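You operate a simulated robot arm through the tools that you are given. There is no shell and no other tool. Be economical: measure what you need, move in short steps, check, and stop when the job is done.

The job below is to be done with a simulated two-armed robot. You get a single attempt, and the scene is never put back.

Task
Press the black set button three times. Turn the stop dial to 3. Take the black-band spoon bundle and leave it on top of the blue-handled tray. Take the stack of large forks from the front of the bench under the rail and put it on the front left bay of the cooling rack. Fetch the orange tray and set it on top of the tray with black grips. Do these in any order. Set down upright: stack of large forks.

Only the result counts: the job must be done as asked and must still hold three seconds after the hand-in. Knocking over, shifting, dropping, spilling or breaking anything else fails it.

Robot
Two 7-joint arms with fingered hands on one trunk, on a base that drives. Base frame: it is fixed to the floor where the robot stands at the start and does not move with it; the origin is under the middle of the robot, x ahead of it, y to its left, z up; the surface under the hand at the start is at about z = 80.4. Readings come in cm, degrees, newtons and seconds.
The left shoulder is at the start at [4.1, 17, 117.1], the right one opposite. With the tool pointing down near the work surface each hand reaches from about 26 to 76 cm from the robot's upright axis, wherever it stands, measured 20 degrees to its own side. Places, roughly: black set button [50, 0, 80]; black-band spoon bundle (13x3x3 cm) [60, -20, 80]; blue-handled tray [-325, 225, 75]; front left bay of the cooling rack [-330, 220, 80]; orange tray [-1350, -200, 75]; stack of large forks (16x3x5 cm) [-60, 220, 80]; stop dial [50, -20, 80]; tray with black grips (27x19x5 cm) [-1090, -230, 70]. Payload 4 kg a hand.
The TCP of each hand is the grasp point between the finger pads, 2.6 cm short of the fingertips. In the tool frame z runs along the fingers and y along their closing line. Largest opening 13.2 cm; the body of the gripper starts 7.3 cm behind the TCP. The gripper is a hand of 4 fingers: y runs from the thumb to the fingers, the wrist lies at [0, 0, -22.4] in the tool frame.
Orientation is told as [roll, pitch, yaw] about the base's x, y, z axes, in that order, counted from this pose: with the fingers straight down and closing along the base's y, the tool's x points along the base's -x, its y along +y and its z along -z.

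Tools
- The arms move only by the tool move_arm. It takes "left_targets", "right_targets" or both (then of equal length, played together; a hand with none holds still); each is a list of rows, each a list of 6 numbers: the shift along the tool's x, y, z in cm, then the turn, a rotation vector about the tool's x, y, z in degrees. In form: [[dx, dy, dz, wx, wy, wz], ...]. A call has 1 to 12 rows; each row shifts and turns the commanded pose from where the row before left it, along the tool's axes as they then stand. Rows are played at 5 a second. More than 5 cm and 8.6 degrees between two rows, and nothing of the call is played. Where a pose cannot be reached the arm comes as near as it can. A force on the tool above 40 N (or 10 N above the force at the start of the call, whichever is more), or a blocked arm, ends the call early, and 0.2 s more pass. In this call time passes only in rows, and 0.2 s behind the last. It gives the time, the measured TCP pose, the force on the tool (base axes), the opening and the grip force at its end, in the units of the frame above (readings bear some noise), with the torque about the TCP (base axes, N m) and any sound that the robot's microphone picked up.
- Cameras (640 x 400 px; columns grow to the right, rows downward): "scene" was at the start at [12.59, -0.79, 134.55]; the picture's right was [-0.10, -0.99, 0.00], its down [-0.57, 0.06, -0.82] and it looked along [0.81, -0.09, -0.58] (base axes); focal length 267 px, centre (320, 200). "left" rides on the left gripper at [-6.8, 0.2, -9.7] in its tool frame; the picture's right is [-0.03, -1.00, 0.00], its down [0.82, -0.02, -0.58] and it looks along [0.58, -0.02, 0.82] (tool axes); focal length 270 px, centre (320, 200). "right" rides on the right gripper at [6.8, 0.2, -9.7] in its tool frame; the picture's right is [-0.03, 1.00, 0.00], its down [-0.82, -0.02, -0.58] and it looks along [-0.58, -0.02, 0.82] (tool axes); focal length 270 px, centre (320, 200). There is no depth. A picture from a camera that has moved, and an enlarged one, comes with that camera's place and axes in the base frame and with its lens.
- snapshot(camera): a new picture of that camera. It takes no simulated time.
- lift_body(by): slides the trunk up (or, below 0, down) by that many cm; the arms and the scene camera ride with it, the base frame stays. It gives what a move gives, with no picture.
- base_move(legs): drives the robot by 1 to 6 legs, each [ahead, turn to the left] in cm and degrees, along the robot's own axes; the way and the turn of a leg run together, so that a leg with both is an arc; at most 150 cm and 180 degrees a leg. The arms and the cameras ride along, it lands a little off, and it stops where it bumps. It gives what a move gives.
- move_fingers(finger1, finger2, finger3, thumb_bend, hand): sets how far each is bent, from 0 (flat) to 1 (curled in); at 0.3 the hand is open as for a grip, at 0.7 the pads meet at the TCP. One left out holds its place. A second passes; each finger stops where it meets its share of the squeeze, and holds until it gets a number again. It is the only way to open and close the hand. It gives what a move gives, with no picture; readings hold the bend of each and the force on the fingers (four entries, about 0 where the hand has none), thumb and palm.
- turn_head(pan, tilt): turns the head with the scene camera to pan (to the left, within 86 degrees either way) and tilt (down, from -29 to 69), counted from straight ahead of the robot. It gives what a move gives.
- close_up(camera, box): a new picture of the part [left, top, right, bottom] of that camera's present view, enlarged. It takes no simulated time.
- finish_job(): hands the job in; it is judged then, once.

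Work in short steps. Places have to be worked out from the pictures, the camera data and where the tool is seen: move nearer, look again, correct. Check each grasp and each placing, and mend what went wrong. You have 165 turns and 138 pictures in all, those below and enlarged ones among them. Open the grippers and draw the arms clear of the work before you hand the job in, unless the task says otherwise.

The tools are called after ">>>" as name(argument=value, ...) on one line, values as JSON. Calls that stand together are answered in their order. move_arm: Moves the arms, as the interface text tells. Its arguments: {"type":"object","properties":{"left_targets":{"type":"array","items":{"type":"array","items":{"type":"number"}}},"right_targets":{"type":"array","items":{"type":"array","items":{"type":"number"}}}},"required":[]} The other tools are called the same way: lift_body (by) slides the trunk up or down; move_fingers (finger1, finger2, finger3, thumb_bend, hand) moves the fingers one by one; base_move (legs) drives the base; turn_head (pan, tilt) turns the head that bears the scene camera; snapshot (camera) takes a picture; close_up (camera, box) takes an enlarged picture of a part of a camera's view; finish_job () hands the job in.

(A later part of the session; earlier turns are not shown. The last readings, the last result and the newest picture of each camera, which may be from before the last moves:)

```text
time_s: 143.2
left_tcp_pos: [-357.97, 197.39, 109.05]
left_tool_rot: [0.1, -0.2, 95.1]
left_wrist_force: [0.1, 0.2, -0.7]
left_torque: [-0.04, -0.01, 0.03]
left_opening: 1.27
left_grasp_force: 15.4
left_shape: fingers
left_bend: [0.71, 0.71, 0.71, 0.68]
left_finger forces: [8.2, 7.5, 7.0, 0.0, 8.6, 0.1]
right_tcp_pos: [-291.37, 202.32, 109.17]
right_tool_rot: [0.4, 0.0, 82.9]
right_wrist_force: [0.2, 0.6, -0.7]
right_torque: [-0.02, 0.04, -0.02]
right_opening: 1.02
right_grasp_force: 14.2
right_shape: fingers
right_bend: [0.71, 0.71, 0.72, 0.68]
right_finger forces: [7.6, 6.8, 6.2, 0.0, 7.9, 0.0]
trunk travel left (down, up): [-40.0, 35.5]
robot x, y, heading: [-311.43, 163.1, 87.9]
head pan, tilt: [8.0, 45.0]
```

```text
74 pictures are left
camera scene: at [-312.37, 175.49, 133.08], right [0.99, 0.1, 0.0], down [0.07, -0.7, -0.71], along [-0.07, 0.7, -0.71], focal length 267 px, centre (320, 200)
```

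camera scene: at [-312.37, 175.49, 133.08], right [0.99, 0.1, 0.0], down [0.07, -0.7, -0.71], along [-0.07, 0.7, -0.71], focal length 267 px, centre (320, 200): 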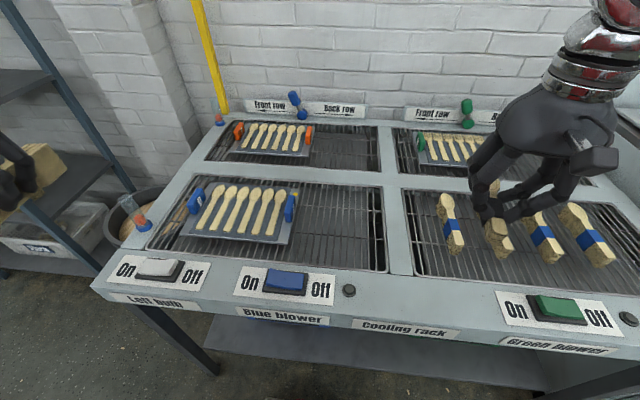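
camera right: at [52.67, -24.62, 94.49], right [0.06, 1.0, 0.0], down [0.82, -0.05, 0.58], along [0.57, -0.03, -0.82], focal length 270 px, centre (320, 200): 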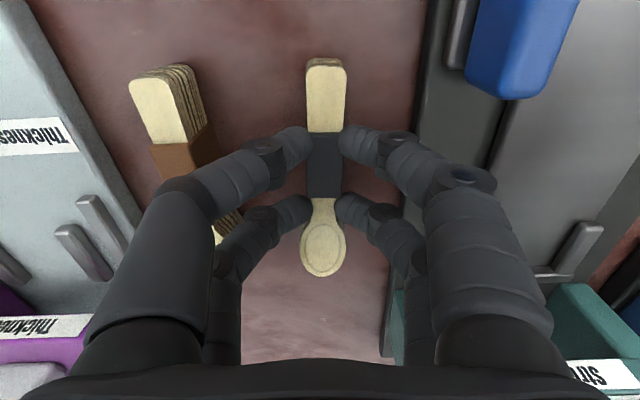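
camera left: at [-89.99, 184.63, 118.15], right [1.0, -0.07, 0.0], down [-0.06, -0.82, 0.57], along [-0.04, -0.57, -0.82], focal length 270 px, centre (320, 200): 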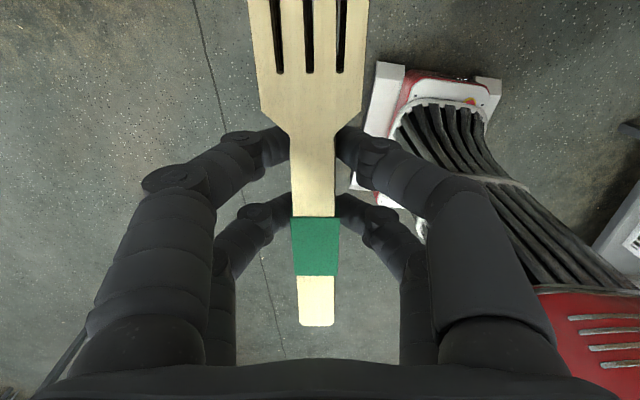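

Free grate spans x −323…−301, y 207…234; forks go to (−312, 221). I move the right hand aside and bring the left hand over there at z≈109.

>>> move_arm(left_targets=[[-1.77, -4.4, 0, 0, 0, 0], [-1.77, -4.4, 0, 0, 0, 0], [-1.77, -4.4, 0, 0, 0, 0], [-1.77, -4.4, 0, 0, 0, 0], [-1.77, -4.4, 0, 0, 0, 0], [-1.77, -4.4, 0, 0, 0, 0], [-1.77, -4.4, 0, 0, 0, 0], [-1.77, -4.4, 0, 0, 0, 0], [-1.77, -4.4, 0, 0, 0, 0], [-1.77, -4.4, 0, 0, 0, 0], [-1.77, -4.4, 0, 0, 0, 5]], right_targets=[[0, -4, 0, 0, 0, 0], [0, -4, 0, 0, 0, 0], [0, -4, 0, 0, 0, 0], [0, -4, 0, 0, 0, 0], [0, 0, 0, 0, 0, 0], [0, 0, 0, 0, 0, 0], [0, 0, 0, 0, 0, 0], [0, 0, 0, 0, 0, 0], [0, 0, 0, 0, 0, 0], [0, 0, 0, 0, 0, 0], [0, 0, 0, 0, 0, 0]])

>>> snapshot(camera="scene")

>>> snapshot(camera="left")

```text
time_s: 145.6
left_tcp_pos: [-311.15, 220.79, 108.99]
left_tool_rot: [0.2, -0.4, 89.9]
left_wrist_force: [0.4, -0.1, 0.4]
left_torque: [-0.02, -0.01, 0.03]
left_opening: 1.24
left_grasp_force: 15.2
left_shape: fingers
left_bend: [0.71, 0.71, 0.71, 0.68]
left_finger forces: [7.9, 7.2, 6.7, 0.1, 8.3, 0.0]
right_tcp_pos: [-275.47, 200.55, 109.1]
right_tool_rot: [0.3, 0.1, 82.8]
right_wrist_force: [0.7, -0.6, -0.9]
right_torque: [0.0, 0.02, -0.01]
right_opening: 1.0
right_grasp_force: 14.3
right_shape: fingers
right_bend: [0.71, 0.71, 0.72, 0.68]
right_finger forces: [7.4, 6.7, 6.2, 0.0, 7.7, 0.0]
trunk travel left (down, up): [-40.0, 35.5]
robot x, y, heading: [-311.87, 163.33, 87.8]
head pan, tilt: [8.0, 45.0]
```

```text
73 pictures are left
camera scene: at [-312.22, 175.47, 133.08], right [0.99, 0.1, 0.0], down [0.07, -0.7, -0.71], along [-0.07, 0.7, -0.71], focal length 267 px, centre (320, 200)
```

scene: 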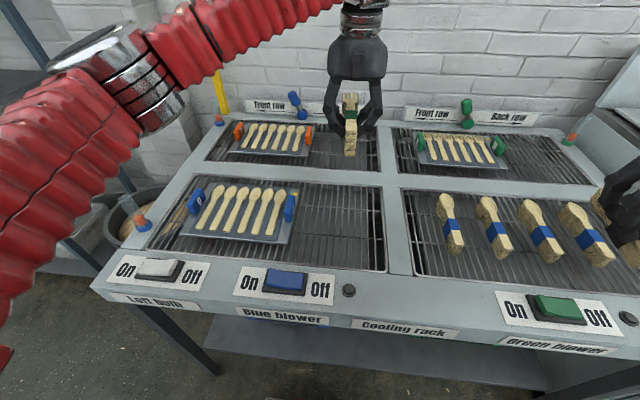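

```text
72 pictures are left
camera left: at [-311.46, 227.47, 118.77], right [1.0, 0.03, 0.0], down [0.02, -0.82, 0.57], along [0.01, -0.57, -0.82], focal length 270 px, centre (320, 200)
```

left: 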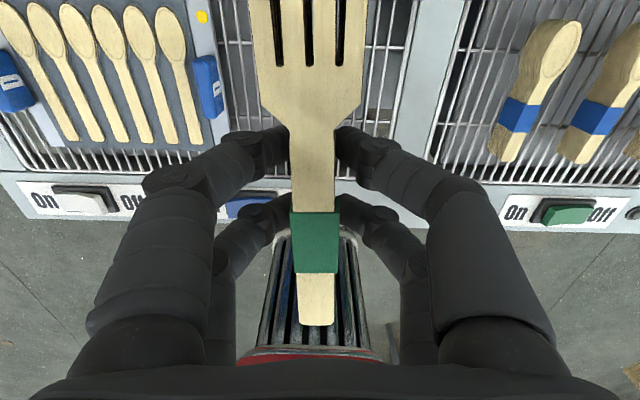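

Lined up. I shift 1 cm toward the middle and descend 21.5 cm.

>>> move_arm(left_targets=[[0, 1.2, 4, 0, 0, 0], [0, 0, 4.5, 0, 0, 0], [0, 0, 4.5, 0, 0, 0], [0, 0, 4.5, 0, 0, 0], [0, 0, 3.5, 0, 0, 0]])

>>> close_up(camera="scene", box=[240, 130, 440, 290])

```text
time_s: 146.8
left_tcp_pos: [-312.65, 220.74, 88.09]
left_tool_rot: [0.1, -0.3, 89.9]
left_wrist_force: [0.2, -0.7, -0.9]
left_torque: [-0.02, 0.02, 0.01]
left_opening: 1.23
left_grasp_force: 14.9
left_shape: fingers
left_bend: [0.71, 0.71, 0.71, 0.68]
left_finger forces: [7.9, 7.2, 6.8, 0.0, 8.3, 0.0]
right_tcp_pos: [-275.51, 200.58, 108.94]
right_tool_rot: [0.5, 0.1, 82.9]
right_wrist_force: [-0.6, -0.1, -0.1]
right_torque: [-0.01, 0.0, 0.04]
right_opening: 1.03
right_grasp_force: 13.9
right_shape: fingers
right_bend: [0.71, 0.71, 0.72, 0.68]
right_finger forces: [7.4, 6.6, 6.2, 0.0, 7.8, 0.0]
trunk travel left (down, up): [-40.0, 35.5]
robot x, y, heading: [-311.78, 163.79, 88.1]
head pan, tilt: [8.0, 45.0]
```

```text
2.50 times, centred on (340, 210) of scene
camera zoom: at [-312.36, 175.49, 133.08], right [0.99, 0.1, 0.0], down [0.07, -0.7, -0.71], along [-0.07, 0.7, -0.71], focal length 668 px, centre (270, 175)
```

zoom: 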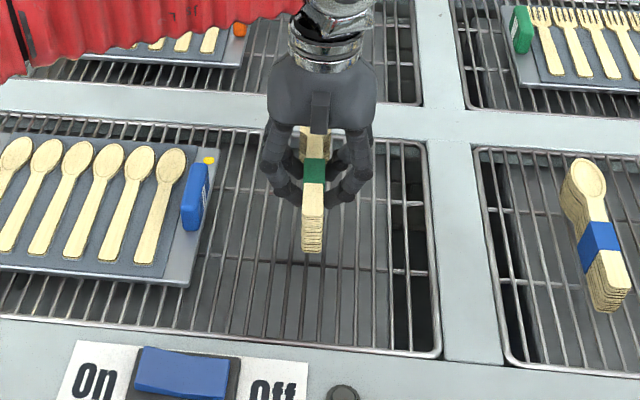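

Well centred in the free grate. I lower in half-centimetre steps until contact shows.

>>> move_arm(left_targets=[[0, 0, 1.5, 0, 0, 0], [0, 0, 0.5, 0, 0, 0], [0, 0, 0.5, 0, 0, 0], [0, 0, 0.5, 0, 0, 0]])

>>> close_up(camera="scene", box=[240, 130, 440, 290])

```text
time_s: 147.8
left_tcp_pos: [-312.65, 220.99, 85.24]
left_tool_rot: [0.0, -0.5, 90.0]
left_wrist_force: [-0.3, -1.0, 11.0]
left_torque: [0.13, 0.07, -0.02]
left_opening: 1.19
left_grasp_force: 17.0
left_shape: fingers
left_bend: [0.71, 0.71, 0.71, 0.68]
left_finger forces: [10.2, 7.8, 6.5, 0.1, 10.7, 0.0]
right_tcp_pos: [-275.69, 200.33, 109.25]
right_tool_rot: [0.4, 0.0, 82.8]
right_wrist_force: [-0.4, -0.5, -0.1]
right_torque: [0.01, -0.01, 0.03]
right_opening: 1.05
right_grasp_force: 14.2
right_shape: fingers
right_bend: [0.71, 0.71, 0.72, 0.68]
right_finger forces: [7.4, 6.6, 6.2, 0.0, 7.9, 0.1]
trunk travel left (down, up): [-40.0, 35.5]
robot x, y, heading: [-311.41, 163.04, 87.9]
head pan, tilt: [8.0, 45.0]
```

```text
2.50 times, centred on (340, 210) of scene
camera zoom: at [-312.37, 175.3, 133.12], right [0.99, 0.1, 0.0], down [0.07, -0.7, -0.71], along [-0.07, 0.7, -0.71], focal length 668 px, centre (270, 175)
```

zoom: 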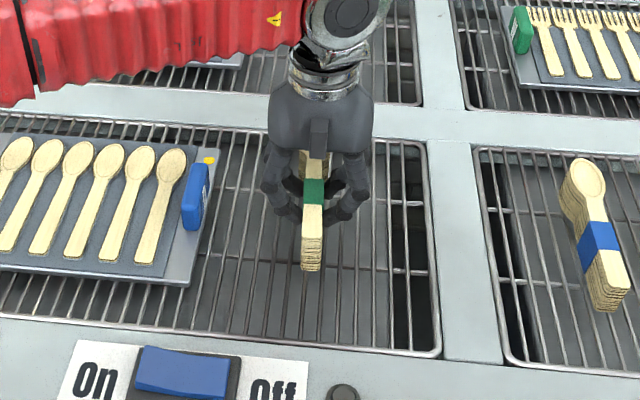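

Contact (11 N). Release and rise.

>>> move_fingers(hand="left", finger1=0.55, finger2=0.55, finger3=0.55, thumb_bend=0.55)

>>> move_arm(left_targets=[[0, 0, -1.5, 0, 0, 0], [0, 0, -3.5, 0, 0, 0], [0, 0, -4.5, 0, 0, 0], [0, 0, -4.5, 0, 0, 0], [0, 0, -4.5, 0, 0, 0], [0, 0, -4.5, 0, 0, 0]])

>>> close_up(camera="scene", box=[160, 130, 440, 290])

```text
time_s: 148.8
left_tcp_pos: [-312.6, 220.94, 85.14]
left_tool_rot: [0.0, -0.4, 90.0]
left_wrist_force: [0.6, 3.5, 10.9]
left_torque: [0.04, -0.1, 0.02]
left_opening: 4.6
left_grasp_force: 5.7
left_shape: fingers
left_bend: [0.56, 0.57, 0.58, 0.55]
left_finger forces: [2.0, 3.1, 4.5, 0.0, 2.0, 0.0]
right_tcp_pos: [-275.63, 200.45, 109.09]
right_tool_rot: [0.3, 0.1, 82.8]
right_wrist_force: [-0.6, -0.4, 0.1]
right_torque: [0.01, 0.0, 0.0]
right_opening: 1.02
right_grasp_force: 13.6
right_shape: fingers
right_bend: [0.71, 0.71, 0.72, 0.68]
right_finger forces: [7.4, 6.6, 6.2, 0.0, 7.9, 0.1]
trunk travel left (down, up): [-40.0, 35.5]
robot x, y, heading: [-311.5, 163.47, 88.1]
head pan, tilt: [8.0, 45.0]
```

```text
time_s: 150.2
left_tcp_pos: [-312.73, 220.84, 108.17]
left_tool_rot: [0.3, -0.3, 89.9]
left_wrist_force: [-0.3, -1.0, 0.6]
left_torque: [0.01, -0.02, 0.01]
left_opening: 4.83
left_grasp_force: 0.0
left_shape: fingers
left_bend: [0.55, 0.55, 0.55, 0.55]
left_finger forces: [0.0, 0.1, 0.0, 0.0, 0.0, 0.0]
right_tcp_pos: [-275.53, 200.46, 109.1]
right_tool_rot: [0.3, 0.0, 82.8]
right_wrist_force: [-0.9, -0.1, -0.4]
right_torque: [0.01, 0.0, 0.01]
right_opening: 1.02
right_grasp_force: 13.6
right_shape: fingers
right_bend: [0.71, 0.71, 0.72, 0.68]
right_finger forces: [7.5, 6.6, 6.1, 0.0, 7.8, 0.1]
trunk travel left (down, up): [-40.0, 35.5]
robot x, y, heading: [-311.08, 162.87, 87.9]
head pan, tilt: [8.0, 45.0]
```

```text
2.29 times, centred on (300, 210) of scene
camera zoom: at [-312.33, 175.38, 133.1], right [0.99, 0.1, 0.0], down [0.07, -0.7, -0.71], along [-0.07, 0.7, -0.71], focal length 611 px, centre (366, 177)
```

zoom: 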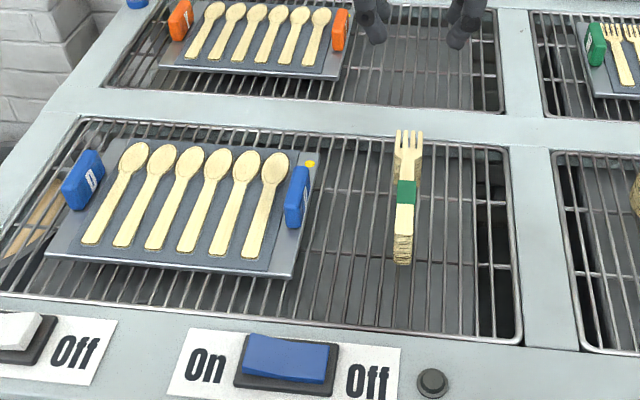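

Forks stand upright in the front-left bay. For the spoons I retract the left hand and turn the robot ~30° left so that the right hand faces the blue tray.

>>> move_arm(left_targets=[[2.9, 3.8, 0, 0, 0, 0], [2.9, 3.8, 0, 0, 0, 0], [2.9, 3.8, 0, 0, 0, 0], [2.9, 3.8, 0, 0, 0, 0], [2.9, 3.8, 0, 0, 0, 0], [2.9, 3.8, 0, 0, 0, 0], [2.9, 3.8, 0, 0, 0, 0]])

>>> base_move(legs=[[0, 30]])

>>> turn_head(pan=0, tilt=45)

>>> snapshot(camera="scene")

```text
time_s: 151.8
left_tcp_pos: [-339.3, 200.22, 108.03]
left_tool_rot: [0.1, -0.3, 89.9]
left_wrist_force: [0.4, 0.2, -0.3]
left_torque: [0.02, -0.04, -0.01]
left_opening: 4.89
left_grasp_force: 0.2
left_shape: fingers
left_bend: [0.55, 0.55, 0.55, 0.55]
left_finger forces: [0.1, 0.0, 0.1, 0.1, 0.0, 0.0]
right_tcp_pos: [-275.69, 200.39, 109.12]
right_tool_rot: [0.4, 0.0, 82.7]
right_wrist_force: [-0.3, -0.4, -0.6]
right_torque: [-0.01, 0.02, 0.02]
right_opening: 1.0
right_grasp_force: 13.9
right_shape: fingers
right_bend: [0.71, 0.71, 0.72, 0.68]
right_finger forces: [7.4, 6.6, 6.2, 0.0, 7.8, 0.0]
trunk travel left (down, up): [-40.0, 35.5]
robot x, y, heading: [-311.65, 163.77, 88.2]
head pan, tilt: [8.0, 45.0]
```

```text
time_s: 153.8
left_tcp_pos: [-353.93, 181.33, 107.98]
left_tool_rot: [0.1, -0.3, 120.2]
left_wrist_force: [0.5, 0.7, -0.5]
left_torque: [-0.01, -0.02, 0.0]
left_opening: 4.87
left_grasp_force: 0.0
left_shape: fingers
left_bend: [0.55, 0.55, 0.55, 0.55]
left_finger forces: [0.1, 0.0, 0.0, 0.1, 0.0, 0.0]
right_tcp_pos: [-299.03, 213.45, 109.07]
right_tool_rot: [0.4, 0.1, 112.9]
right_wrist_force: [0.0, -0.4, -1.7]
right_torque: [0.0, 0.03, 0.0]
right_opening: 1.01
right_grasp_force: 13.8
right_shape: fingers
right_bend: [0.71, 0.71, 0.72, 0.68]
right_finger forces: [7.5, 6.5, 6.2, 0.1, 7.7, 0.0]
trunk travel left (down, up): [-40.0, 35.5]
robot x, y, heading: [-309.28, 164.68, 118.3]
head pan, tilt: [8.0, 45.0]
```

```text
time_s: 154.5
left_tcp_pos: [-353.8, 181.37, 107.91]
left_tool_rot: [0.2, -0.3, 120.1]
left_wrist_force: [0.4, -0.4, 0.2]
left_torque: [-0.02, 0.02, 0.02]
left_opening: 4.89
left_grasp_force: 0.0
left_shape: fingers
left_bend: [0.55, 0.55, 0.55, 0.55]
left_finger forces: [0.0, 0.1, 0.1, 0.1, 0.0, 0.0]
right_tcp_pos: [-298.89, 213.35, 109.2]
right_tool_rot: [0.3, 0.0, 112.9]
right_wrist_force: [-0.1, -0.2, 0.5]
right_torque: [-0.04, 0.03, 0.02]
right_opening: 1.02
right_grasp_force: 14.1
right_shape: fingers
right_bend: [0.71, 0.71, 0.72, 0.68]
right_finger forces: [7.5, 6.7, 6.2, 0.0, 7.9, 0.1]
trunk travel left (down, up): [-40.0, 35.5]
robot x, y, heading: [-309.35, 164.62, 118.5]
head pan, tilt: [0.0, 45.0]
```

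```text
68 pictures are left
camera scene: at [-314.83, 175.07, 133.09], right [0.88, 0.47, 0.0], down [0.34, -0.62, -0.71], along [-0.34, 0.62, -0.71], focal length 267 px, centre (320, 200)
```

scene: 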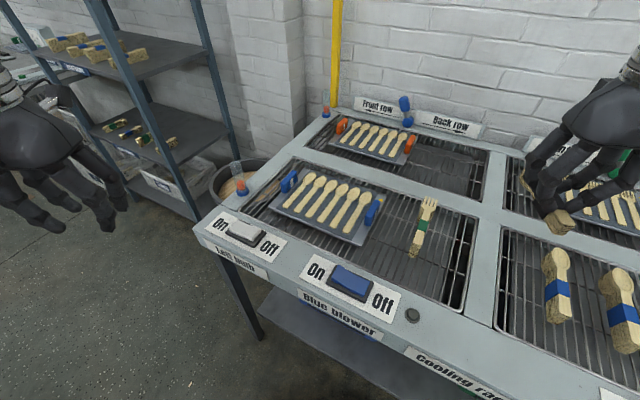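

Tray centre ≈(−338, 221.4). I move the right hand above it, then rotate toward yaw 180° so the bundle lies across the spoons.

>>> move_arm(right_targets=[[-2.47, 3.67, 0, 0, 0, 0], [-2.47, 3.67, 0, 0, 0, 0], [-2.47, 3.67, 0, 0, 0, 0], [-2.47, 3.67, 0, 0, 0, 0], [-2.47, 3.67, 0, 0, 0, 0], [-2.47, 3.67, 0, 0, 0, 0], [-2.47, 3.67, 0, 0, 0, 0], [-2.47, 3.67, 0, 0, 0, 0], [-2.47, 3.67, 0, 0, 0, 0]])

>>> move_arm(right_targets=[[0, 0, 0, 0, 0, -8.4], [0, 0, 0, 0, 0, -8.4], [0, 0, 0, 0, 0, -8.4], [0, 0, 0, 0, 0, -8.4], [0, 0, 0, 0, 0, -8.4], [0, 0, 0, 0, 0, -8.4], [0, 0, 0, 0, 0, -8.4]])

>>> snapshot(camera="right")

>>> close_up(camera="scene", box=[220, 100, 460, 260])

```text
time_s: 156.5
left_tcp_pos: [-354.13, 181.25, 107.95]
left_tool_rot: [0.0, -0.4, 120.1]
left_wrist_force: [-1.1, -0.7, 0.3]
left_torque: [-0.02, 0.04, -0.03]
left_opening: 4.89
left_grasp_force: 0.1
left_shape: fingers
left_bend: [0.55, 0.55, 0.55, 0.55]
left_finger forces: [0.0, 0.1, 0.0, 0.1, 0.0, 0.0]
right_tcp_pos: [-338.5, 220.93, 109.16]
right_tool_rot: [0.3, 0.0, 113.1]
right_wrist_force: [-0.1, 0.2, -0.9]
right_torque: [0.02, -0.02, 0.02]
right_opening: 1.01
right_grasp_force: 13.9
right_shape: fingers
right_bend: [0.71, 0.71, 0.72, 0.68]
right_finger forces: [7.5, 6.6, 6.3, 0.1, 7.9, 0.1]
trunk travel left (down, up): [-40.0, 35.5]
robot x, y, heading: [-309.21, 164.25, 118.6]
head pan, tilt: [0.0, 45.0]
```

```text
time_s: 158.1
left_tcp_pos: [-354.04, 181.32, 108.09]
left_tool_rot: [0.1, -0.3, 120.1]
left_wrist_force: [0.7, 0.1, -0.1]
left_torque: [0.02, 0.0, 0.0]
left_opening: 4.9
left_grasp_force: 0.1
left_shape: fingers
left_bend: [0.55, 0.55, 0.55, 0.55]
left_finger forces: [0.0, 0.0, 0.0, 0.0, 0.0, 0.1]
right_tcp_pos: [-338.05, 221.0, 109.36]
right_tool_rot: [0.3, -0.3, 171.8]
right_wrist_force: [0.8, 0.3, -0.3]
right_torque: [0.0, -0.01, 0.0]
right_opening: 1.02
right_grasp_force: 14.2
right_shape: fingers
right_bend: [0.71, 0.71, 0.72, 0.68]
right_finger forces: [7.5, 6.7, 6.2, 0.0, 7.9, 0.1]
trunk travel left (down, up): [-40.0, 35.5]
robot x, y, heading: [-309.1, 164.82, 118.3]
head pan, tilt: [0.0, 45.0]
```

```text
67 pictures are left
camera right: at [-331.3, 219.65, 119.08], right [-0.17, -0.99, 0.01], down [-0.8, 0.14, 0.58], along [-0.57, 0.09, -0.81], focal length 270 px, centre (320, 200)
```

right: 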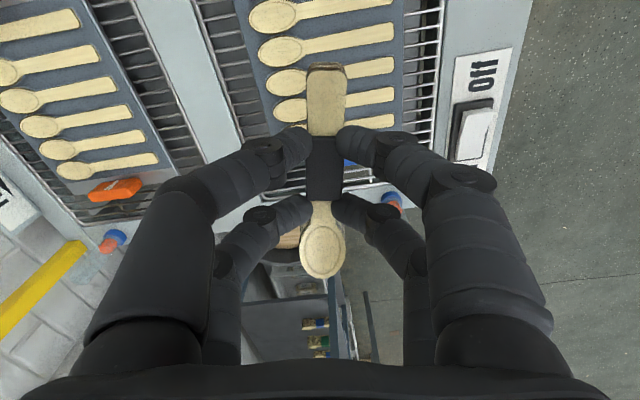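

```text
2.50 times, centred on (340, 180) of scene
camera zoom: at [-314.91, 175.1, 133.09], right [0.88, 0.47, 0.0], down [0.34, -0.62, -0.71], along [-0.34, 0.62, -0.71], focal length 668 px, centre (270, 250)
```

zoom: 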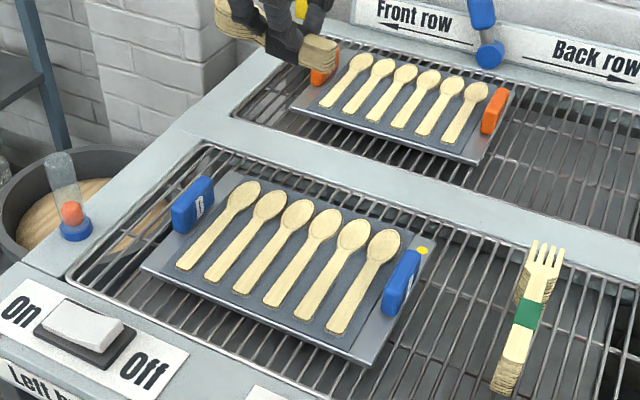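

The bundle is over the tray, clear of both handles. I descend to ~2 cm above, then slowly.

>>> move_arm(right_targets=[[0, 0, 4.5, 0, 0, 0], [0, 0, 4.5, 0, 0, 0], [0, 0, 4.5, 0, 0, 0], [0, 0, 4.5, 0, 0, 0], [0, 0, 2.5, 0, 0, 0]])

>>> close_up(camera="scene", box=[220, 100, 460, 260])

>>> snapshot(camera="right")

```text
time_s: 159.3
left_tcp_pos: [-353.94, 181.38, 107.9]
left_tool_rot: [0.1, -0.2, 120.1]
left_wrist_force: [-0.1, 0.4, 0.3]
left_torque: [-0.03, -0.03, 0.05]
left_opening: 4.86
left_grasp_force: 0.0
left_shape: fingers
left_bend: [0.55, 0.55, 0.55, 0.55]
left_finger forces: [0.1, 0.0, 0.0, 0.0, 0.0, 0.0]
right_tcp_pos: [-338.23, 220.86, 88.84]
right_tool_rot: [0.3, -0.2, 171.9]
right_wrist_force: [-0.4, -0.6, -0.8]
right_torque: [0.04, -0.01, -0.01]
right_opening: 1.03
right_grasp_force: 13.9
right_shape: fingers
right_bend: [0.71, 0.71, 0.72, 0.68]
right_finger forces: [7.5, 6.8, 6.3, 0.0, 7.9, 0.0]
trunk travel left (down, up): [-40.0, 35.5]
robot x, y, heading: [-308.84, 164.59, 118.5]
head pan, tilt: [0.0, 45.0]
```

```text
2.50 times, centred on (340, 180) of scene
camera zoom: at [-314.92, 175.11, 133.09], right [0.88, 0.47, 0.0], down [0.34, -0.62, -0.71], along [-0.34, 0.62, -0.71], focal length 668 px, centre (270, 250)
```

zoom: 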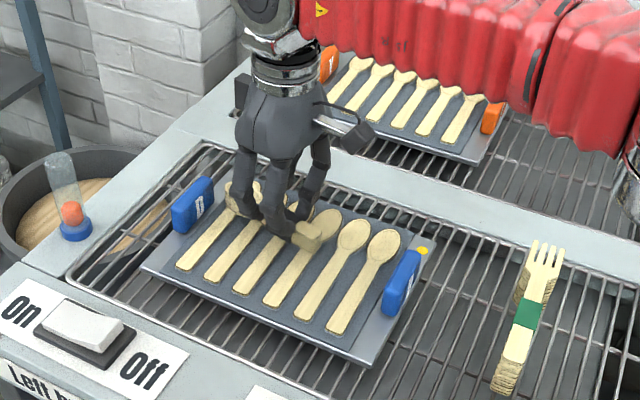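

```text
64 pictures are left
camera right: at [-331.39, 219.61, 98.61], right [-0.17, -0.99, 0.0], down [-0.8, 0.14, 0.58], along [-0.57, 0.09, -0.81], focal length 270 px, centre (320, 200)
```

right: 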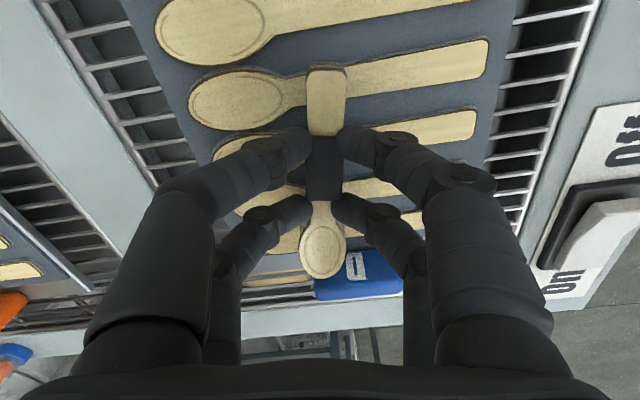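

The bundle is ~2 cm nearer the left handle, so I shift +2 cm in x, then lower slowly to contact.

>>> move_arm(right_targets=[[2, 0, 0, 0, 0, 0], [0, 0, 1.5, 0, 0, 0], [0, 0, 0.5, 0, 0, 0], [0, 0, 0.5, 0, 0, 0], [0, 0, 0.4, 0, 0, 0]])

```text
time_s: 160.5
left_tcp_pos: [-353.93, 181.37, 108.0]
left_tool_rot: [0.2, -0.4, 120.1]
left_wrist_force: [-0.2, 0.6, -0.1]
left_torque: [0.02, 0.0, -0.03]
left_opening: 4.89
left_grasp_force: 0.1
left_shape: fingers
left_bend: [0.55, 0.55, 0.55, 0.55]
left_finger forces: [0.1, 0.0, 0.0, 0.0, 0.0, 0.1]
right_tcp_pos: [-336.25, 220.52, 85.8]
right_tool_rot: [0.2, -0.3, 171.8]
right_wrist_force: [-2.5, 0.8, 9.8]
right_torque: [0.0, 0.16, 0.0]
right_opening: 0.56
right_grasp_force: 13.6
right_shape: fingers
right_bend: [0.72, 0.72, 0.72, 0.72]
right_finger forces: [7.0, 5.4, 5.1, 0.0, 9.2, 0.0]
trunk travel left (down, up): [-40.0, 35.5]
robot x, y, heading: [-309.48, 164.05, 118.4]
head pan, tilt: [0.0, 45.0]
```

Contact (10 N). Release, rise, and inspect.

>>> move_fingers(hand="right", finger1=0.58, finger2=0.58, finger3=0.58, thumb_bend=0.58)

>>> move_arm(right_targets=[[0, 0, -1.5, 0, 0, 0], [0, 0, -3.5, 0, 0, 0], [0, 0, -4.5, 0, 0, 0], [0, 0, -4.5, 0, 0, 0], [0, 0, -4.5, 0, 0, 0], [0, 0, -4.5, 0, 0, 0]])

>>> close_up(camera="scene", box=[220, 100, 460, 260])

```text
time_s: 161.5
left_tcp_pos: [-353.7, 181.14, 108.14]
left_tool_rot: [0.1, -0.4, 120.1]
left_wrist_force: [-0.2, 0.0, -0.1]
left_torque: [0.01, 0.0, 0.01]
left_opening: 4.91
left_grasp_force: 0.0
left_shape: fingers
left_bend: [0.55, 0.55, 0.55, 0.55]
left_finger forces: [0.1, 0.0, 0.0, 0.1, 0.0, 0.1]
right_tcp_pos: [-336.25, 220.41, 86.2]
right_tool_rot: [0.1, -0.5, 171.8]
right_wrist_force: [-1.0, -1.6, 28.7]
right_torque: [-0.15, -0.1, 0.01]
right_opening: 2.85
right_grasp_force: 14.8
right_shape: fingers
right_bend: [0.62, 0.61, 0.61, 0.6]
right_finger forces: [7.9, 7.2, 5.1, 0.0, 9.0, 0.0]
trunk travel left (down, up): [-40.0, 35.5]
robot x, y, heading: [-309.42, 164.12, 118.0]
head pan, tilt: [0.0, 45.0]
```

```text
time_s: 162.9
left_tcp_pos: [-353.92, 181.29, 107.98]
left_tool_rot: [0.1, -0.3, 120.1]
left_wrist_force: [0.6, 0.2, 0.3]
left_torque: [0.01, 0.02, 0.0]
left_opening: 4.9
left_grasp_force: 0.0
left_shape: fingers
left_bend: [0.55, 0.55, 0.55, 0.55]
left_finger forces: [0.1, 0.0, 0.0, 0.2, 0.0, 0.1]
right_tcp_pos: [-336.0, 220.37, 109.03]
right_tool_rot: [0.3, -0.3, 171.8]
right_wrist_force: [0.3, 0.6, 0.5]
right_torque: [0.0, -0.02, -0.02]
right_opening: 4.2
right_grasp_force: 0.1
right_shape: fingers
right_bend: [0.57, 0.57, 0.57, 0.57]
right_finger forces: [0.1, 0.0, 0.1, 0.0, 0.1, 0.0]
trunk travel left (down, up): [-40.0, 35.5]
robot x, y, heading: [-309.4, 164.32, 118.4]
head pan, tilt: [0.0, 45.0]
```

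```text
2.50 times, centred on (340, 180) of scene
camera zoom: at [-314.9, 175.0, 133.1], right [0.88, 0.47, 0.0], down [0.34, -0.62, -0.71], along [-0.34, 0.62, -0.71], focal length 668 px, centre (270, 250)
```

zoom: 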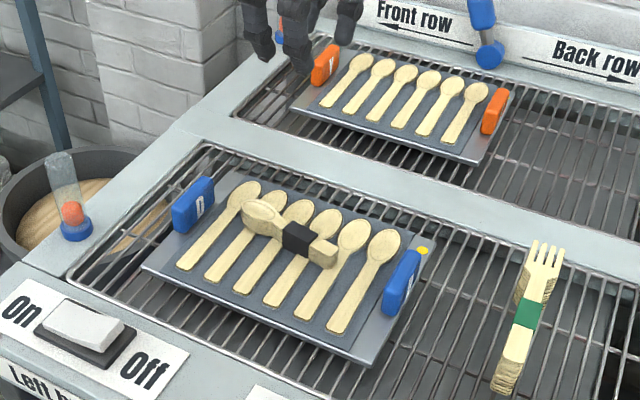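

Spoon bundle is lying flat on the blue-handled tray. Now I tuck the right hand back (translate, unwind) and reverse out.

>>> move_arm(right_targets=[[4.5, 0.78, 0, 0, 0, 0], [4.5, 0.78, 0, 0, 0, 0], [4.5, 0.78, 0, 0, 0, 0], [4.5, 0.78, 0, 0, 0, 0], [4.5, 0.78, 0, 0, 0, 0], [4.5, 0.78, 0, 0, 0, 0]])

>>> move_arm(right_targets=[[0, 0, 0, 0, 0, 8], [0, 0, 0, 0, 0, 8], [0, 0, 0, 0, 0, 8], [0, 0, 0, 0, 0, 8], [0, 0, 0, 0, 0, 8], [0, 0, 0, 0, 0, 8], [0, 0, 0, 0, 0, 6]])

>>> base_move(legs=[[-62, 0]])

>>> base_move(legs=[[0, 31]])

>>> base_move(legs=[[0, 31]])

>>> turn_head(pan=0, tilt=12)

>>> snapshot(camera="scene")

```text
time_s: 164.3
left_tcp_pos: [-353.85, 181.27, 107.91]
left_tool_rot: [0.2, -0.3, 120.0]
left_wrist_force: [-0.4, 0.3, 0.5]
left_torque: [-0.01, 0.04, 0.01]
left_opening: 4.88
left_grasp_force: 0.1
left_shape: fingers
left_bend: [0.55, 0.55, 0.55, 0.55]
left_finger forces: [0.0, 0.1, 0.0, 0.0, 0.1, 0.0]
right_tcp_pos: [-310.07, 212.03, 108.85]
right_tool_rot: [0.1, -0.3, 171.8]
right_wrist_force: [-0.1, 0.0, 0.5]
right_torque: [-0.01, 0.03, 0.03]
right_opening: 4.16
right_grasp_force: 0.0
right_shape: fingers
right_bend: [0.57, 0.57, 0.57, 0.57]
right_finger forces: [0.0, 0.0, 0.0, 0.0, 0.1, 0.0]
trunk travel left (down, up): [-40.0, 35.5]
robot x, y, heading: [-308.99, 164.55, 118.1]
head pan, tilt: [0.0, 45.0]
```

```text
time_s: 165.9
left_tcp_pos: [-354.07, 181.28, 107.97]
left_tool_rot: [0.1, -0.4, 120.1]
left_wrist_force: [-0.4, 0.0, 0.0]
left_torque: [-0.03, -0.04, 0.0]
left_opening: 4.88
left_grasp_force: 0.1
left_shape: fingers
left_bend: [0.55, 0.55, 0.55, 0.55]
left_finger forces: [0.1, 0.0, 0.0, 0.0, 0.0, 0.0]
right_tcp_pos: [-310.04, 212.18, 108.91]
right_tool_rot: [0.4, 0.0, 117.6]
right_wrist_force: [0.5, -0.5, -0.7]
right_torque: [0.03, 0.0, 0.03]
right_opening: 4.16
right_grasp_force: 0.1
right_shape: fingers
right_bend: [0.57, 0.57, 0.57, 0.57]
right_finger forces: [0.0, 0.0, 0.0, 0.1, 0.0, 0.1]
trunk travel left (down, up): [-40.0, 35.5]
robot x, y, heading: [-309.56, 164.91, 118.5]
head pan, tilt: [0.0, 45.0]
```

```text
time_s: 169.5
left_tcp_pos: [-324.49, 126.4, 107.99]
left_tool_rot: [0.1, -0.3, 119.9]
left_wrist_force: [-0.4, 0.5, 1.2]
left_torque: [0.02, 0.03, -0.02]
left_opening: 4.9
left_grasp_force: 0.0
left_shape: fingers
left_bend: [0.55, 0.55, 0.55, 0.55]
left_finger forces: [0.0, 0.0, 0.1, 0.0, 0.1, 0.0]
right_tcp_pos: [-280.3, 157.1, 108.85]
right_tool_rot: [0.3, 0.1, 117.5]
right_wrist_force: [-0.3, -0.4, -0.3]
right_torque: [-0.02, 0.01, -0.01]
right_opening: 4.17
right_grasp_force: 0.1
right_shape: fingers
right_bend: [0.57, 0.57, 0.57, 0.57]
right_finger forces: [0.0, 0.1, 0.0, 0.0, 0.0, 0.0]
trunk travel left (down, up): [-40.0, 35.5]
robot x, y, heading: [-279.48, 109.51, 118.1]
head pan, tilt: [0.0, 45.0]
```

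```text
time_s: 171.6
left_tcp_pos: [-326.96, 100.71, 108.1]
left_tool_rot: [0.1, -0.3, 151.4]
left_wrist_force: [-0.3, 1.1, -0.6]
left_torque: [-0.02, -0.01, 0.01]
left_opening: 4.9
left_grasp_force: 0.0
left_shape: fingers
left_bend: [0.55, 0.55, 0.55, 0.55]
left_finger forces: [0.0, 0.0, 0.0, 0.0, 0.0, 0.0]
right_tcp_pos: [-305.5, 149.89, 108.96]
right_tool_rot: [0.4, 0.0, 149.1]
right_wrist_force: [-0.5, 1.0, -0.2]
right_torque: [0.01, -0.03, 0.0]
right_opening: 4.17
right_grasp_force: 0.1
right_shape: fingers
right_bend: [0.57, 0.57, 0.57, 0.57]
right_finger forces: [0.0, 0.0, 0.1, 0.0, 0.1, 0.0]
trunk travel left (down, up): [-40.0, 35.5]
robot x, y, heading: [-278.45, 111.92, 149.6]
head pan, tilt: [0.0, 45.0]
```

```text
time_s: 173.7
left_tcp_pos: [-314.12, 77.16, 108.07]
left_tool_rot: [0.1, -0.2, -177.6]
left_wrist_force: [0.1, -0.5, -0.2]
left_torque: [0.01, -0.01, -0.02]
left_opening: 4.9
left_grasp_force: 0.1
left_shape: fingers
left_bend: [0.55, 0.55, 0.55, 0.55]
left_finger forces: [0.0, 0.0, 0.0, 0.0, 0.0, 0.0]
right_tcp_pos: [-321.08, 130.43, 108.97]
right_tool_rot: [0.5, 0.0, -179.9]
right_wrist_force: [0.0, 0.5, -0.1]
right_torque: [0.0, 0.03, -0.01]
right_opening: 4.23
right_grasp_force: 0.0
right_shape: fingers
right_bend: [0.57, 0.57, 0.57, 0.57]
right_finger forces: [0.0, 0.0, 0.1, 0.0, 0.0, 0.1]
trunk travel left (down, up): [-40.0, 35.5]
robot x, y, heading: [-278.36, 115.31, -179.5]
head pan, tilt: [0.0, 45.0]
```

```text
time_s: 174.6
left_tcp_pos: [-314.0, 77.13, 108.18]
left_tool_rot: [0.2, -0.3, -177.6]
left_wrist_force: [-0.4, -0.8, 0.2]
left_torque: [0.0, 0.0, 0.01]
left_opening: 4.91
left_grasp_force: 0.0
left_shape: fingers
left_bend: [0.55, 0.55, 0.55, 0.55]
left_finger forces: [0.0, 0.0, 0.1, 0.1, 0.0, 0.1]
right_tcp_pos: [-320.95, 130.26, 109.07]
right_tool_rot: [0.3, 0.0, -179.8]
right_wrist_force: [0.3, 0.5, 0.1]
right_torque: [0.02, -0.02, 0.02]
right_opening: 4.25
right_grasp_force: 0.1
right_shape: fingers
right_bend: [0.57, 0.57, 0.57, 0.57]
right_finger forces: [0.0, 0.0, 0.0, 0.0, 0.0, 0.0]
trunk travel left (down, up): [-40.0, 35.5]
robot x, y, heading: [-278.36, 115.05, -180.0]
head pan, tilt: [0.0, 12.0]
```

```text
62 pictures are left
camera scene: at [-291.52, 115.12, 138.25], right [0.0, 1.0, 0.0], down [0.21, 0.0, -0.98], along [-0.98, 0.0, -0.21], focal length 267 px, centre (320, 200)
```

scene: 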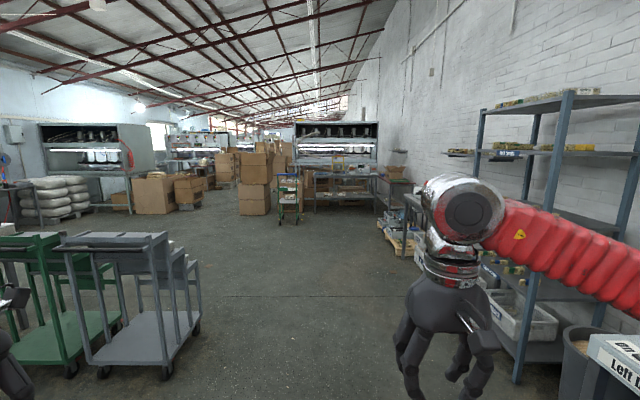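

Open lane ahead along y≈115 (carts are at y<22). I drive 300 cm and look again.

>>> base_move(legs=[[150, 0], [150, 0]])

>>> snapshot(camera="scene")

>>> turn_head(pan=40, tilt=12)

>>> snapshot(camera="scene")

```text
time_s: 189.3
left_tcp_pos: [-613.81, 75.82, 108.15]
left_tool_rot: [0.1, -0.3, -177.6]
left_wrist_force: [-0.4, -0.6, 0.2]
left_torque: [-0.01, -0.02, 0.0]
left_opening: 4.9
left_grasp_force: 0.0
left_shape: fingers
left_bend: [0.55, 0.55, 0.55, 0.55]
left_finger forces: [0.0, 0.1, 0.0, 0.0, 0.0, 0.0]
right_tcp_pos: [-620.63, 128.95, 108.88]
right_tool_rot: [0.4, 0.0, -180.0]
right_wrist_force: [-0.7, 0.2, 0.1]
right_torque: [0.03, -0.03, 0.0]
right_opening: 4.21
right_grasp_force: 0.0
right_shape: fingers
right_bend: [0.57, 0.57, 0.57, 0.57]
right_finger forces: [0.1, 0.1, 0.0, 0.0, 0.1, 0.0]
trunk travel left (down, up): [-40.0, 35.5]
robot x, y, heading: [-577.8, 113.78, -180.0]
head pan, tilt: [0.0, 12.0]
```

```text
61 pictures are left
camera scene: at [-591.26, 113.85, 138.26], right [0.0, 1.0, 0.0], down [0.21, 0.0, -0.98], along [-0.98, 0.0, -0.21], focal length 267 px, centre (320, 200)
```

scene: 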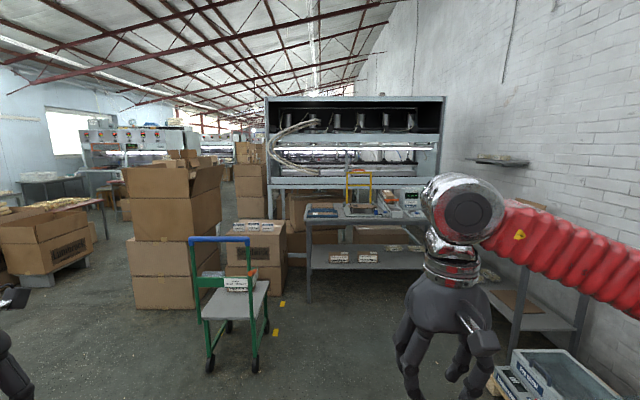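

```text
time_s: 190.4
left_tcp_pos: [-613.78, 75.87, 108.13]
left_tool_rot: [0.1, -0.2, -177.6]
left_wrist_force: [-0.5, -0.3, -0.3]
left_torque: [0.0, -0.02, -0.02]
left_opening: 4.9
left_grasp_force: 0.1
left_shape: fingers
left_bend: [0.55, 0.55, 0.55, 0.55]
left_finger forces: [0.0, 0.0, 0.0, 0.0, 0.0, 0.0]
right_tcp_pos: [-620.59, 129.05, 109.1]
right_tool_rot: [0.4, -0.1, -180.0]
right_wrist_force: [1.1, 0.2, -0.1]
right_torque: [-0.01, 0.0, 0.01]
right_opening: 4.24
right_grasp_force: 0.1
right_shape: fingers
right_bend: [0.57, 0.57, 0.57, 0.57]
right_finger forces: [0.0, 0.0, 0.1, 0.0, 0.1, 0.0]
trunk travel left (down, up): [-40.0, 35.5]
robot x, y, heading: [-578.23, 113.7, -179.9]
head pan, tilt: [40.0, 12.0]
```

```text
60 pictures are left
camera scene: at [-589.04, 107.86, 138.26], right [-0.64, 0.77, 0.0], down [0.16, 0.13, -0.98], along [-0.75, -0.63, -0.21], focal length 267 px, centre (320, 200)
```

scene: 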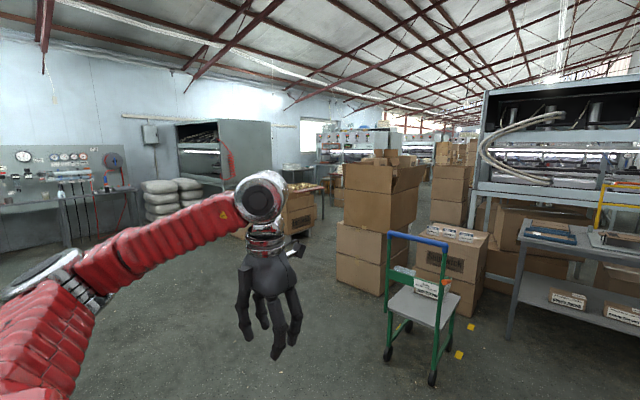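

The boxes ahead leave only a narrow gap, but there's a wide lane further left (y≈−290). I turn left ~72° and drive diagonally across.

>>> base_move(legs=[[0, 36]])

>>> base_move(legs=[[0, 36]])

>>> base_move(legs=[[135, 0], [135, 0], [135, 0]])

>>> turn_head(pan=-50, tilt=12)

>>> snapshot(camera="scene")

```text
time_s: 192.7
left_tcp_pos: [-584.33, 61.96, 108.11]
left_tool_rot: [0.1, -0.2, -141.3]
left_wrist_force: [0.1, -0.6, 0.5]
left_torque: [-0.04, -0.02, -0.03]
left_opening: 4.9
left_grasp_force: 0.0
left_shape: fingers
left_bend: [0.55, 0.55, 0.55, 0.55]
left_finger forces: [0.0, 0.1, 0.1, 0.0, 0.1, 0.0]
right_tcp_pos: [-621.35, 101.05, 109.11]
right_tool_rot: [0.3, 0.0, -143.7]
right_wrist_force: [0.1, -0.3, -0.3]
right_torque: [-0.03, 0.05, 0.02]
right_opening: 4.21
right_grasp_force: 0.1
right_shape: fingers
right_bend: [0.57, 0.57, 0.57, 0.57]
right_finger forces: [0.0, 0.0, 0.1, 0.0, 0.1, 0.0]
trunk travel left (down, up): [-40.0, 35.5]
robot x, y, heading: [-579.71, 116.3, -144.0]
head pan, tilt: [40.0, 12.0]
```

```text
time_s: 194.8
left_tcp_pos: [-554.46, 68.06, 108.3]
left_tool_rot: [0.1, -0.3, -108.7]
left_wrist_force: [1.1, 0.0, 0.0]
left_torque: [0.0, 0.03, -0.01]
left_opening: 4.88
left_grasp_force: 0.0
left_shape: fingers
left_bend: [0.55, 0.55, 0.55, 0.55]
left_finger forces: [0.1, 0.0, 0.0, 0.0, 0.0, 0.0]
right_tcp_pos: [-606.64, 81.06, 109.2]
right_tool_rot: [0.3, 0.1, -111.2]
right_wrist_force: [0.4, 0.4, 0.3]
right_torque: [-0.02, 0.07, 0.0]
right_opening: 4.27
right_grasp_force: 0.0
right_shape: fingers
right_bend: [0.57, 0.57, 0.57, 0.57]
right_finger forces: [0.0, 0.0, 0.0, 0.0, 0.0, 0.1]
trunk travel left (down, up): [-40.0, 35.5]
robot x, y, heading: [-582.78, 117.72, -110.5]
head pan, tilt: [40.0, 12.0]
stopped in leg 1: the robot was blocked; the commanded pose is now the measured one
```

```text
time_s: 214.5
left_tcp_pos: [-709.27, -305.15, 108.24]
left_tool_rot: [0.2, -0.4, -110.8]
left_wrist_force: [0.5, 0.4, 0.5]
left_torque: [0.04, 0.01, 0.03]
left_opening: 4.94
left_grasp_force: 0.1
left_shape: fingers
left_bend: [0.55, 0.55, 0.55, 0.55]
left_finger forces: [0.0, 0.0, 0.0, 0.0, 0.0, 0.1]
right_tcp_pos: [-760.81, -290.24, 109.31]
right_tool_rot: [0.5, 0.1, -113.5]
right_wrist_force: [-0.6, -0.9, 0.1]
right_torque: [0.01, -0.01, 0.0]
right_opening: 4.25
right_grasp_force: 0.0
right_shape: fingers
right_bend: [0.57, 0.57, 0.57, 0.57]
right_finger forces: [0.1, 0.0, 0.0, 0.1, 0.0, 0.1]
trunk travel left (down, up): [-40.0, 35.5]
robot x, y, heading: [-735.53, -254.53, -113.0]
head pan, tilt: [40.0, 12.0]
```

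```text
time_s: 216.1
left_tcp_pos: [-709.22, -305.2, 108.37]
left_tool_rot: [0.2, -0.4, -110.9]
left_wrist_force: [-0.1, -0.5, 0.7]
left_torque: [-0.01, -0.01, 0.0]
left_opening: 4.92
left_grasp_force: 0.0
left_shape: fingers
left_bend: [0.55, 0.55, 0.55, 0.55]
left_finger forces: [0.0, 0.0, 0.1, 0.0, 0.0, 0.1]
right_tcp_pos: [-760.76, -290.18, 109.26]
right_tool_rot: [0.5, 0.1, -113.4]
right_wrist_force: [-0.4, -0.2, 0.9]
right_torque: [-0.02, -0.03, 0.02]
right_opening: 4.26
right_grasp_force: 0.2
right_shape: fingers
right_bend: [0.57, 0.57, 0.57, 0.57]
right_finger forces: [0.0, 0.0, 0.1, 0.0, 0.0, 0.0]
trunk travel left (down, up): [-40.0, 35.5]
robot x, y, heading: [-735.54, -254.85, -113.2]
head pan, tilt: [-50.0, 12.0]
```

```text
59 pictures are left
camera scene: at [-745.98, -260.86, 138.26], right [-0.3, 0.96, 0.0], down [0.2, 0.06, -0.98], along [-0.93, -0.29, -0.21], focal length 267 px, centre (320, 200)
```

scene: 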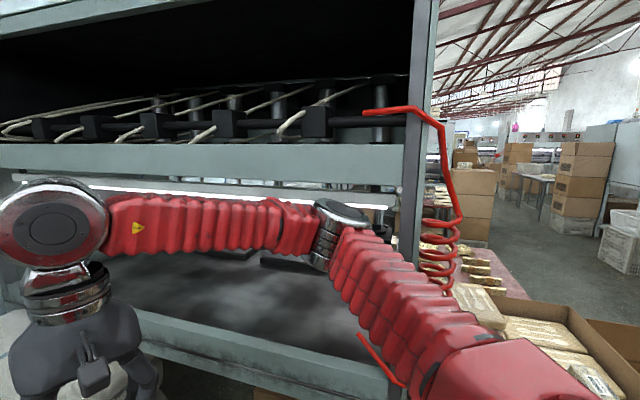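

I'm close to a large cabinet. I look ahead and to the left to understand the layout.

>>> turn_head(pan=0, tilt=15)

>>> snapshot(camera="scene")

>>> turn_head(pan=-86, tilt=15)

>>> snapshot(camera="scene")

```text
time_s: 217.3
left_tcp_pos: [-709.18, -305.16, 108.41]
left_tool_rot: [0.2, -0.4, -110.8]
left_wrist_force: [-0.1, -0.5, -0.5]
left_torque: [0.02, -0.04, 0.02]
left_opening: 4.89
left_grasp_force: 0.1
left_shape: fingers
left_bend: [0.55, 0.55, 0.55, 0.55]
left_finger forces: [0.0, 0.0, 0.0, 0.0, 0.0, 0.1]
right_tcp_pos: [-760.87, -290.24, 109.31]
right_tool_rot: [0.5, 0.0, -113.4]
right_wrist_force: [-0.7, 0.7, 0.8]
right_torque: [-0.01, 0.0, -0.01]
right_opening: 4.26
right_grasp_force: 0.1
right_shape: fingers
right_bend: [0.57, 0.57, 0.57, 0.57]
right_finger forces: [0.0, 0.0, 0.0, 0.1, 0.0, 0.0]
trunk travel left (down, up): [-40.0, 35.5]
robot x, y, heading: [-735.24, -254.34, -112.9]
head pan, tilt: [0.0, 15.0]
```

```text
58 pictures are left
camera scene: at [-740.71, -266.71, 137.77], right [-0.92, 0.39, 0.0], down [0.1, 0.24, -0.97], along [-0.38, -0.89, -0.26], focal length 267 px, centre (320, 200)
```

scene: 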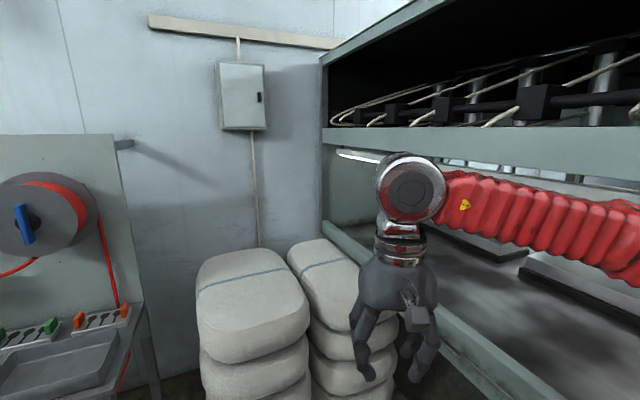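

```text
time_s: 218.9
left_tcp_pos: [-709.11, -305.03, 108.29]
left_tool_rot: [0.2, -0.4, -110.9]
left_wrist_force: [0.3, -0.3, 0.0]
left_torque: [-0.01, 0.0, 0.0]
left_opening: 4.89
left_grasp_force: 0.1
left_shape: fingers
left_bend: [0.55, 0.55, 0.55, 0.55]
left_finger forces: [0.1, 0.1, 0.1, 0.0, 0.0, 0.0]
right_tcp_pos: [-760.81, -290.19, 109.12]
right_tool_rot: [0.5, 0.0, -113.3]
right_wrist_force: [-0.2, -0.1, -0.1]
right_torque: [0.02, 0.02, 0.01]
right_opening: 4.24
right_grasp_force: 0.0
right_shape: fingers
right_bend: [0.57, 0.57, 0.57, 0.57]
right_finger forces: [0.0, 0.0, 0.0, 0.0, 0.0, 0.1]
trunk travel left (down, up): [-40.0, 35.5]
robot x, y, heading: [-735.49, -254.4, -112.9]
head pan, tilt: [-85.9, 15.0]
```

```text
57 pictures are left
camera scene: at [-745.92, -255.1, 137.78], right [0.32, 0.95, 0.0], down [0.25, -0.08, -0.97], along [-0.91, 0.31, -0.26], focal length 267 px, centre (320, 200)
```

scene: 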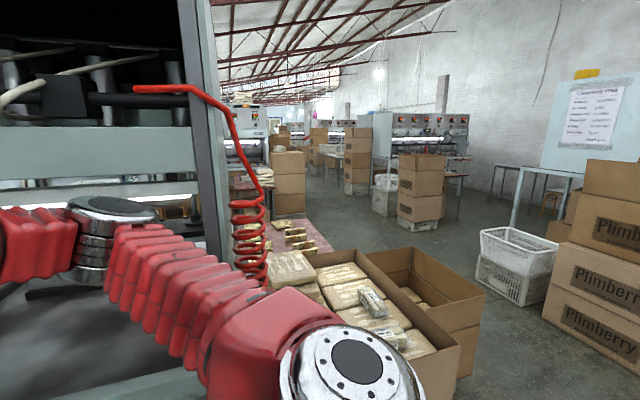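

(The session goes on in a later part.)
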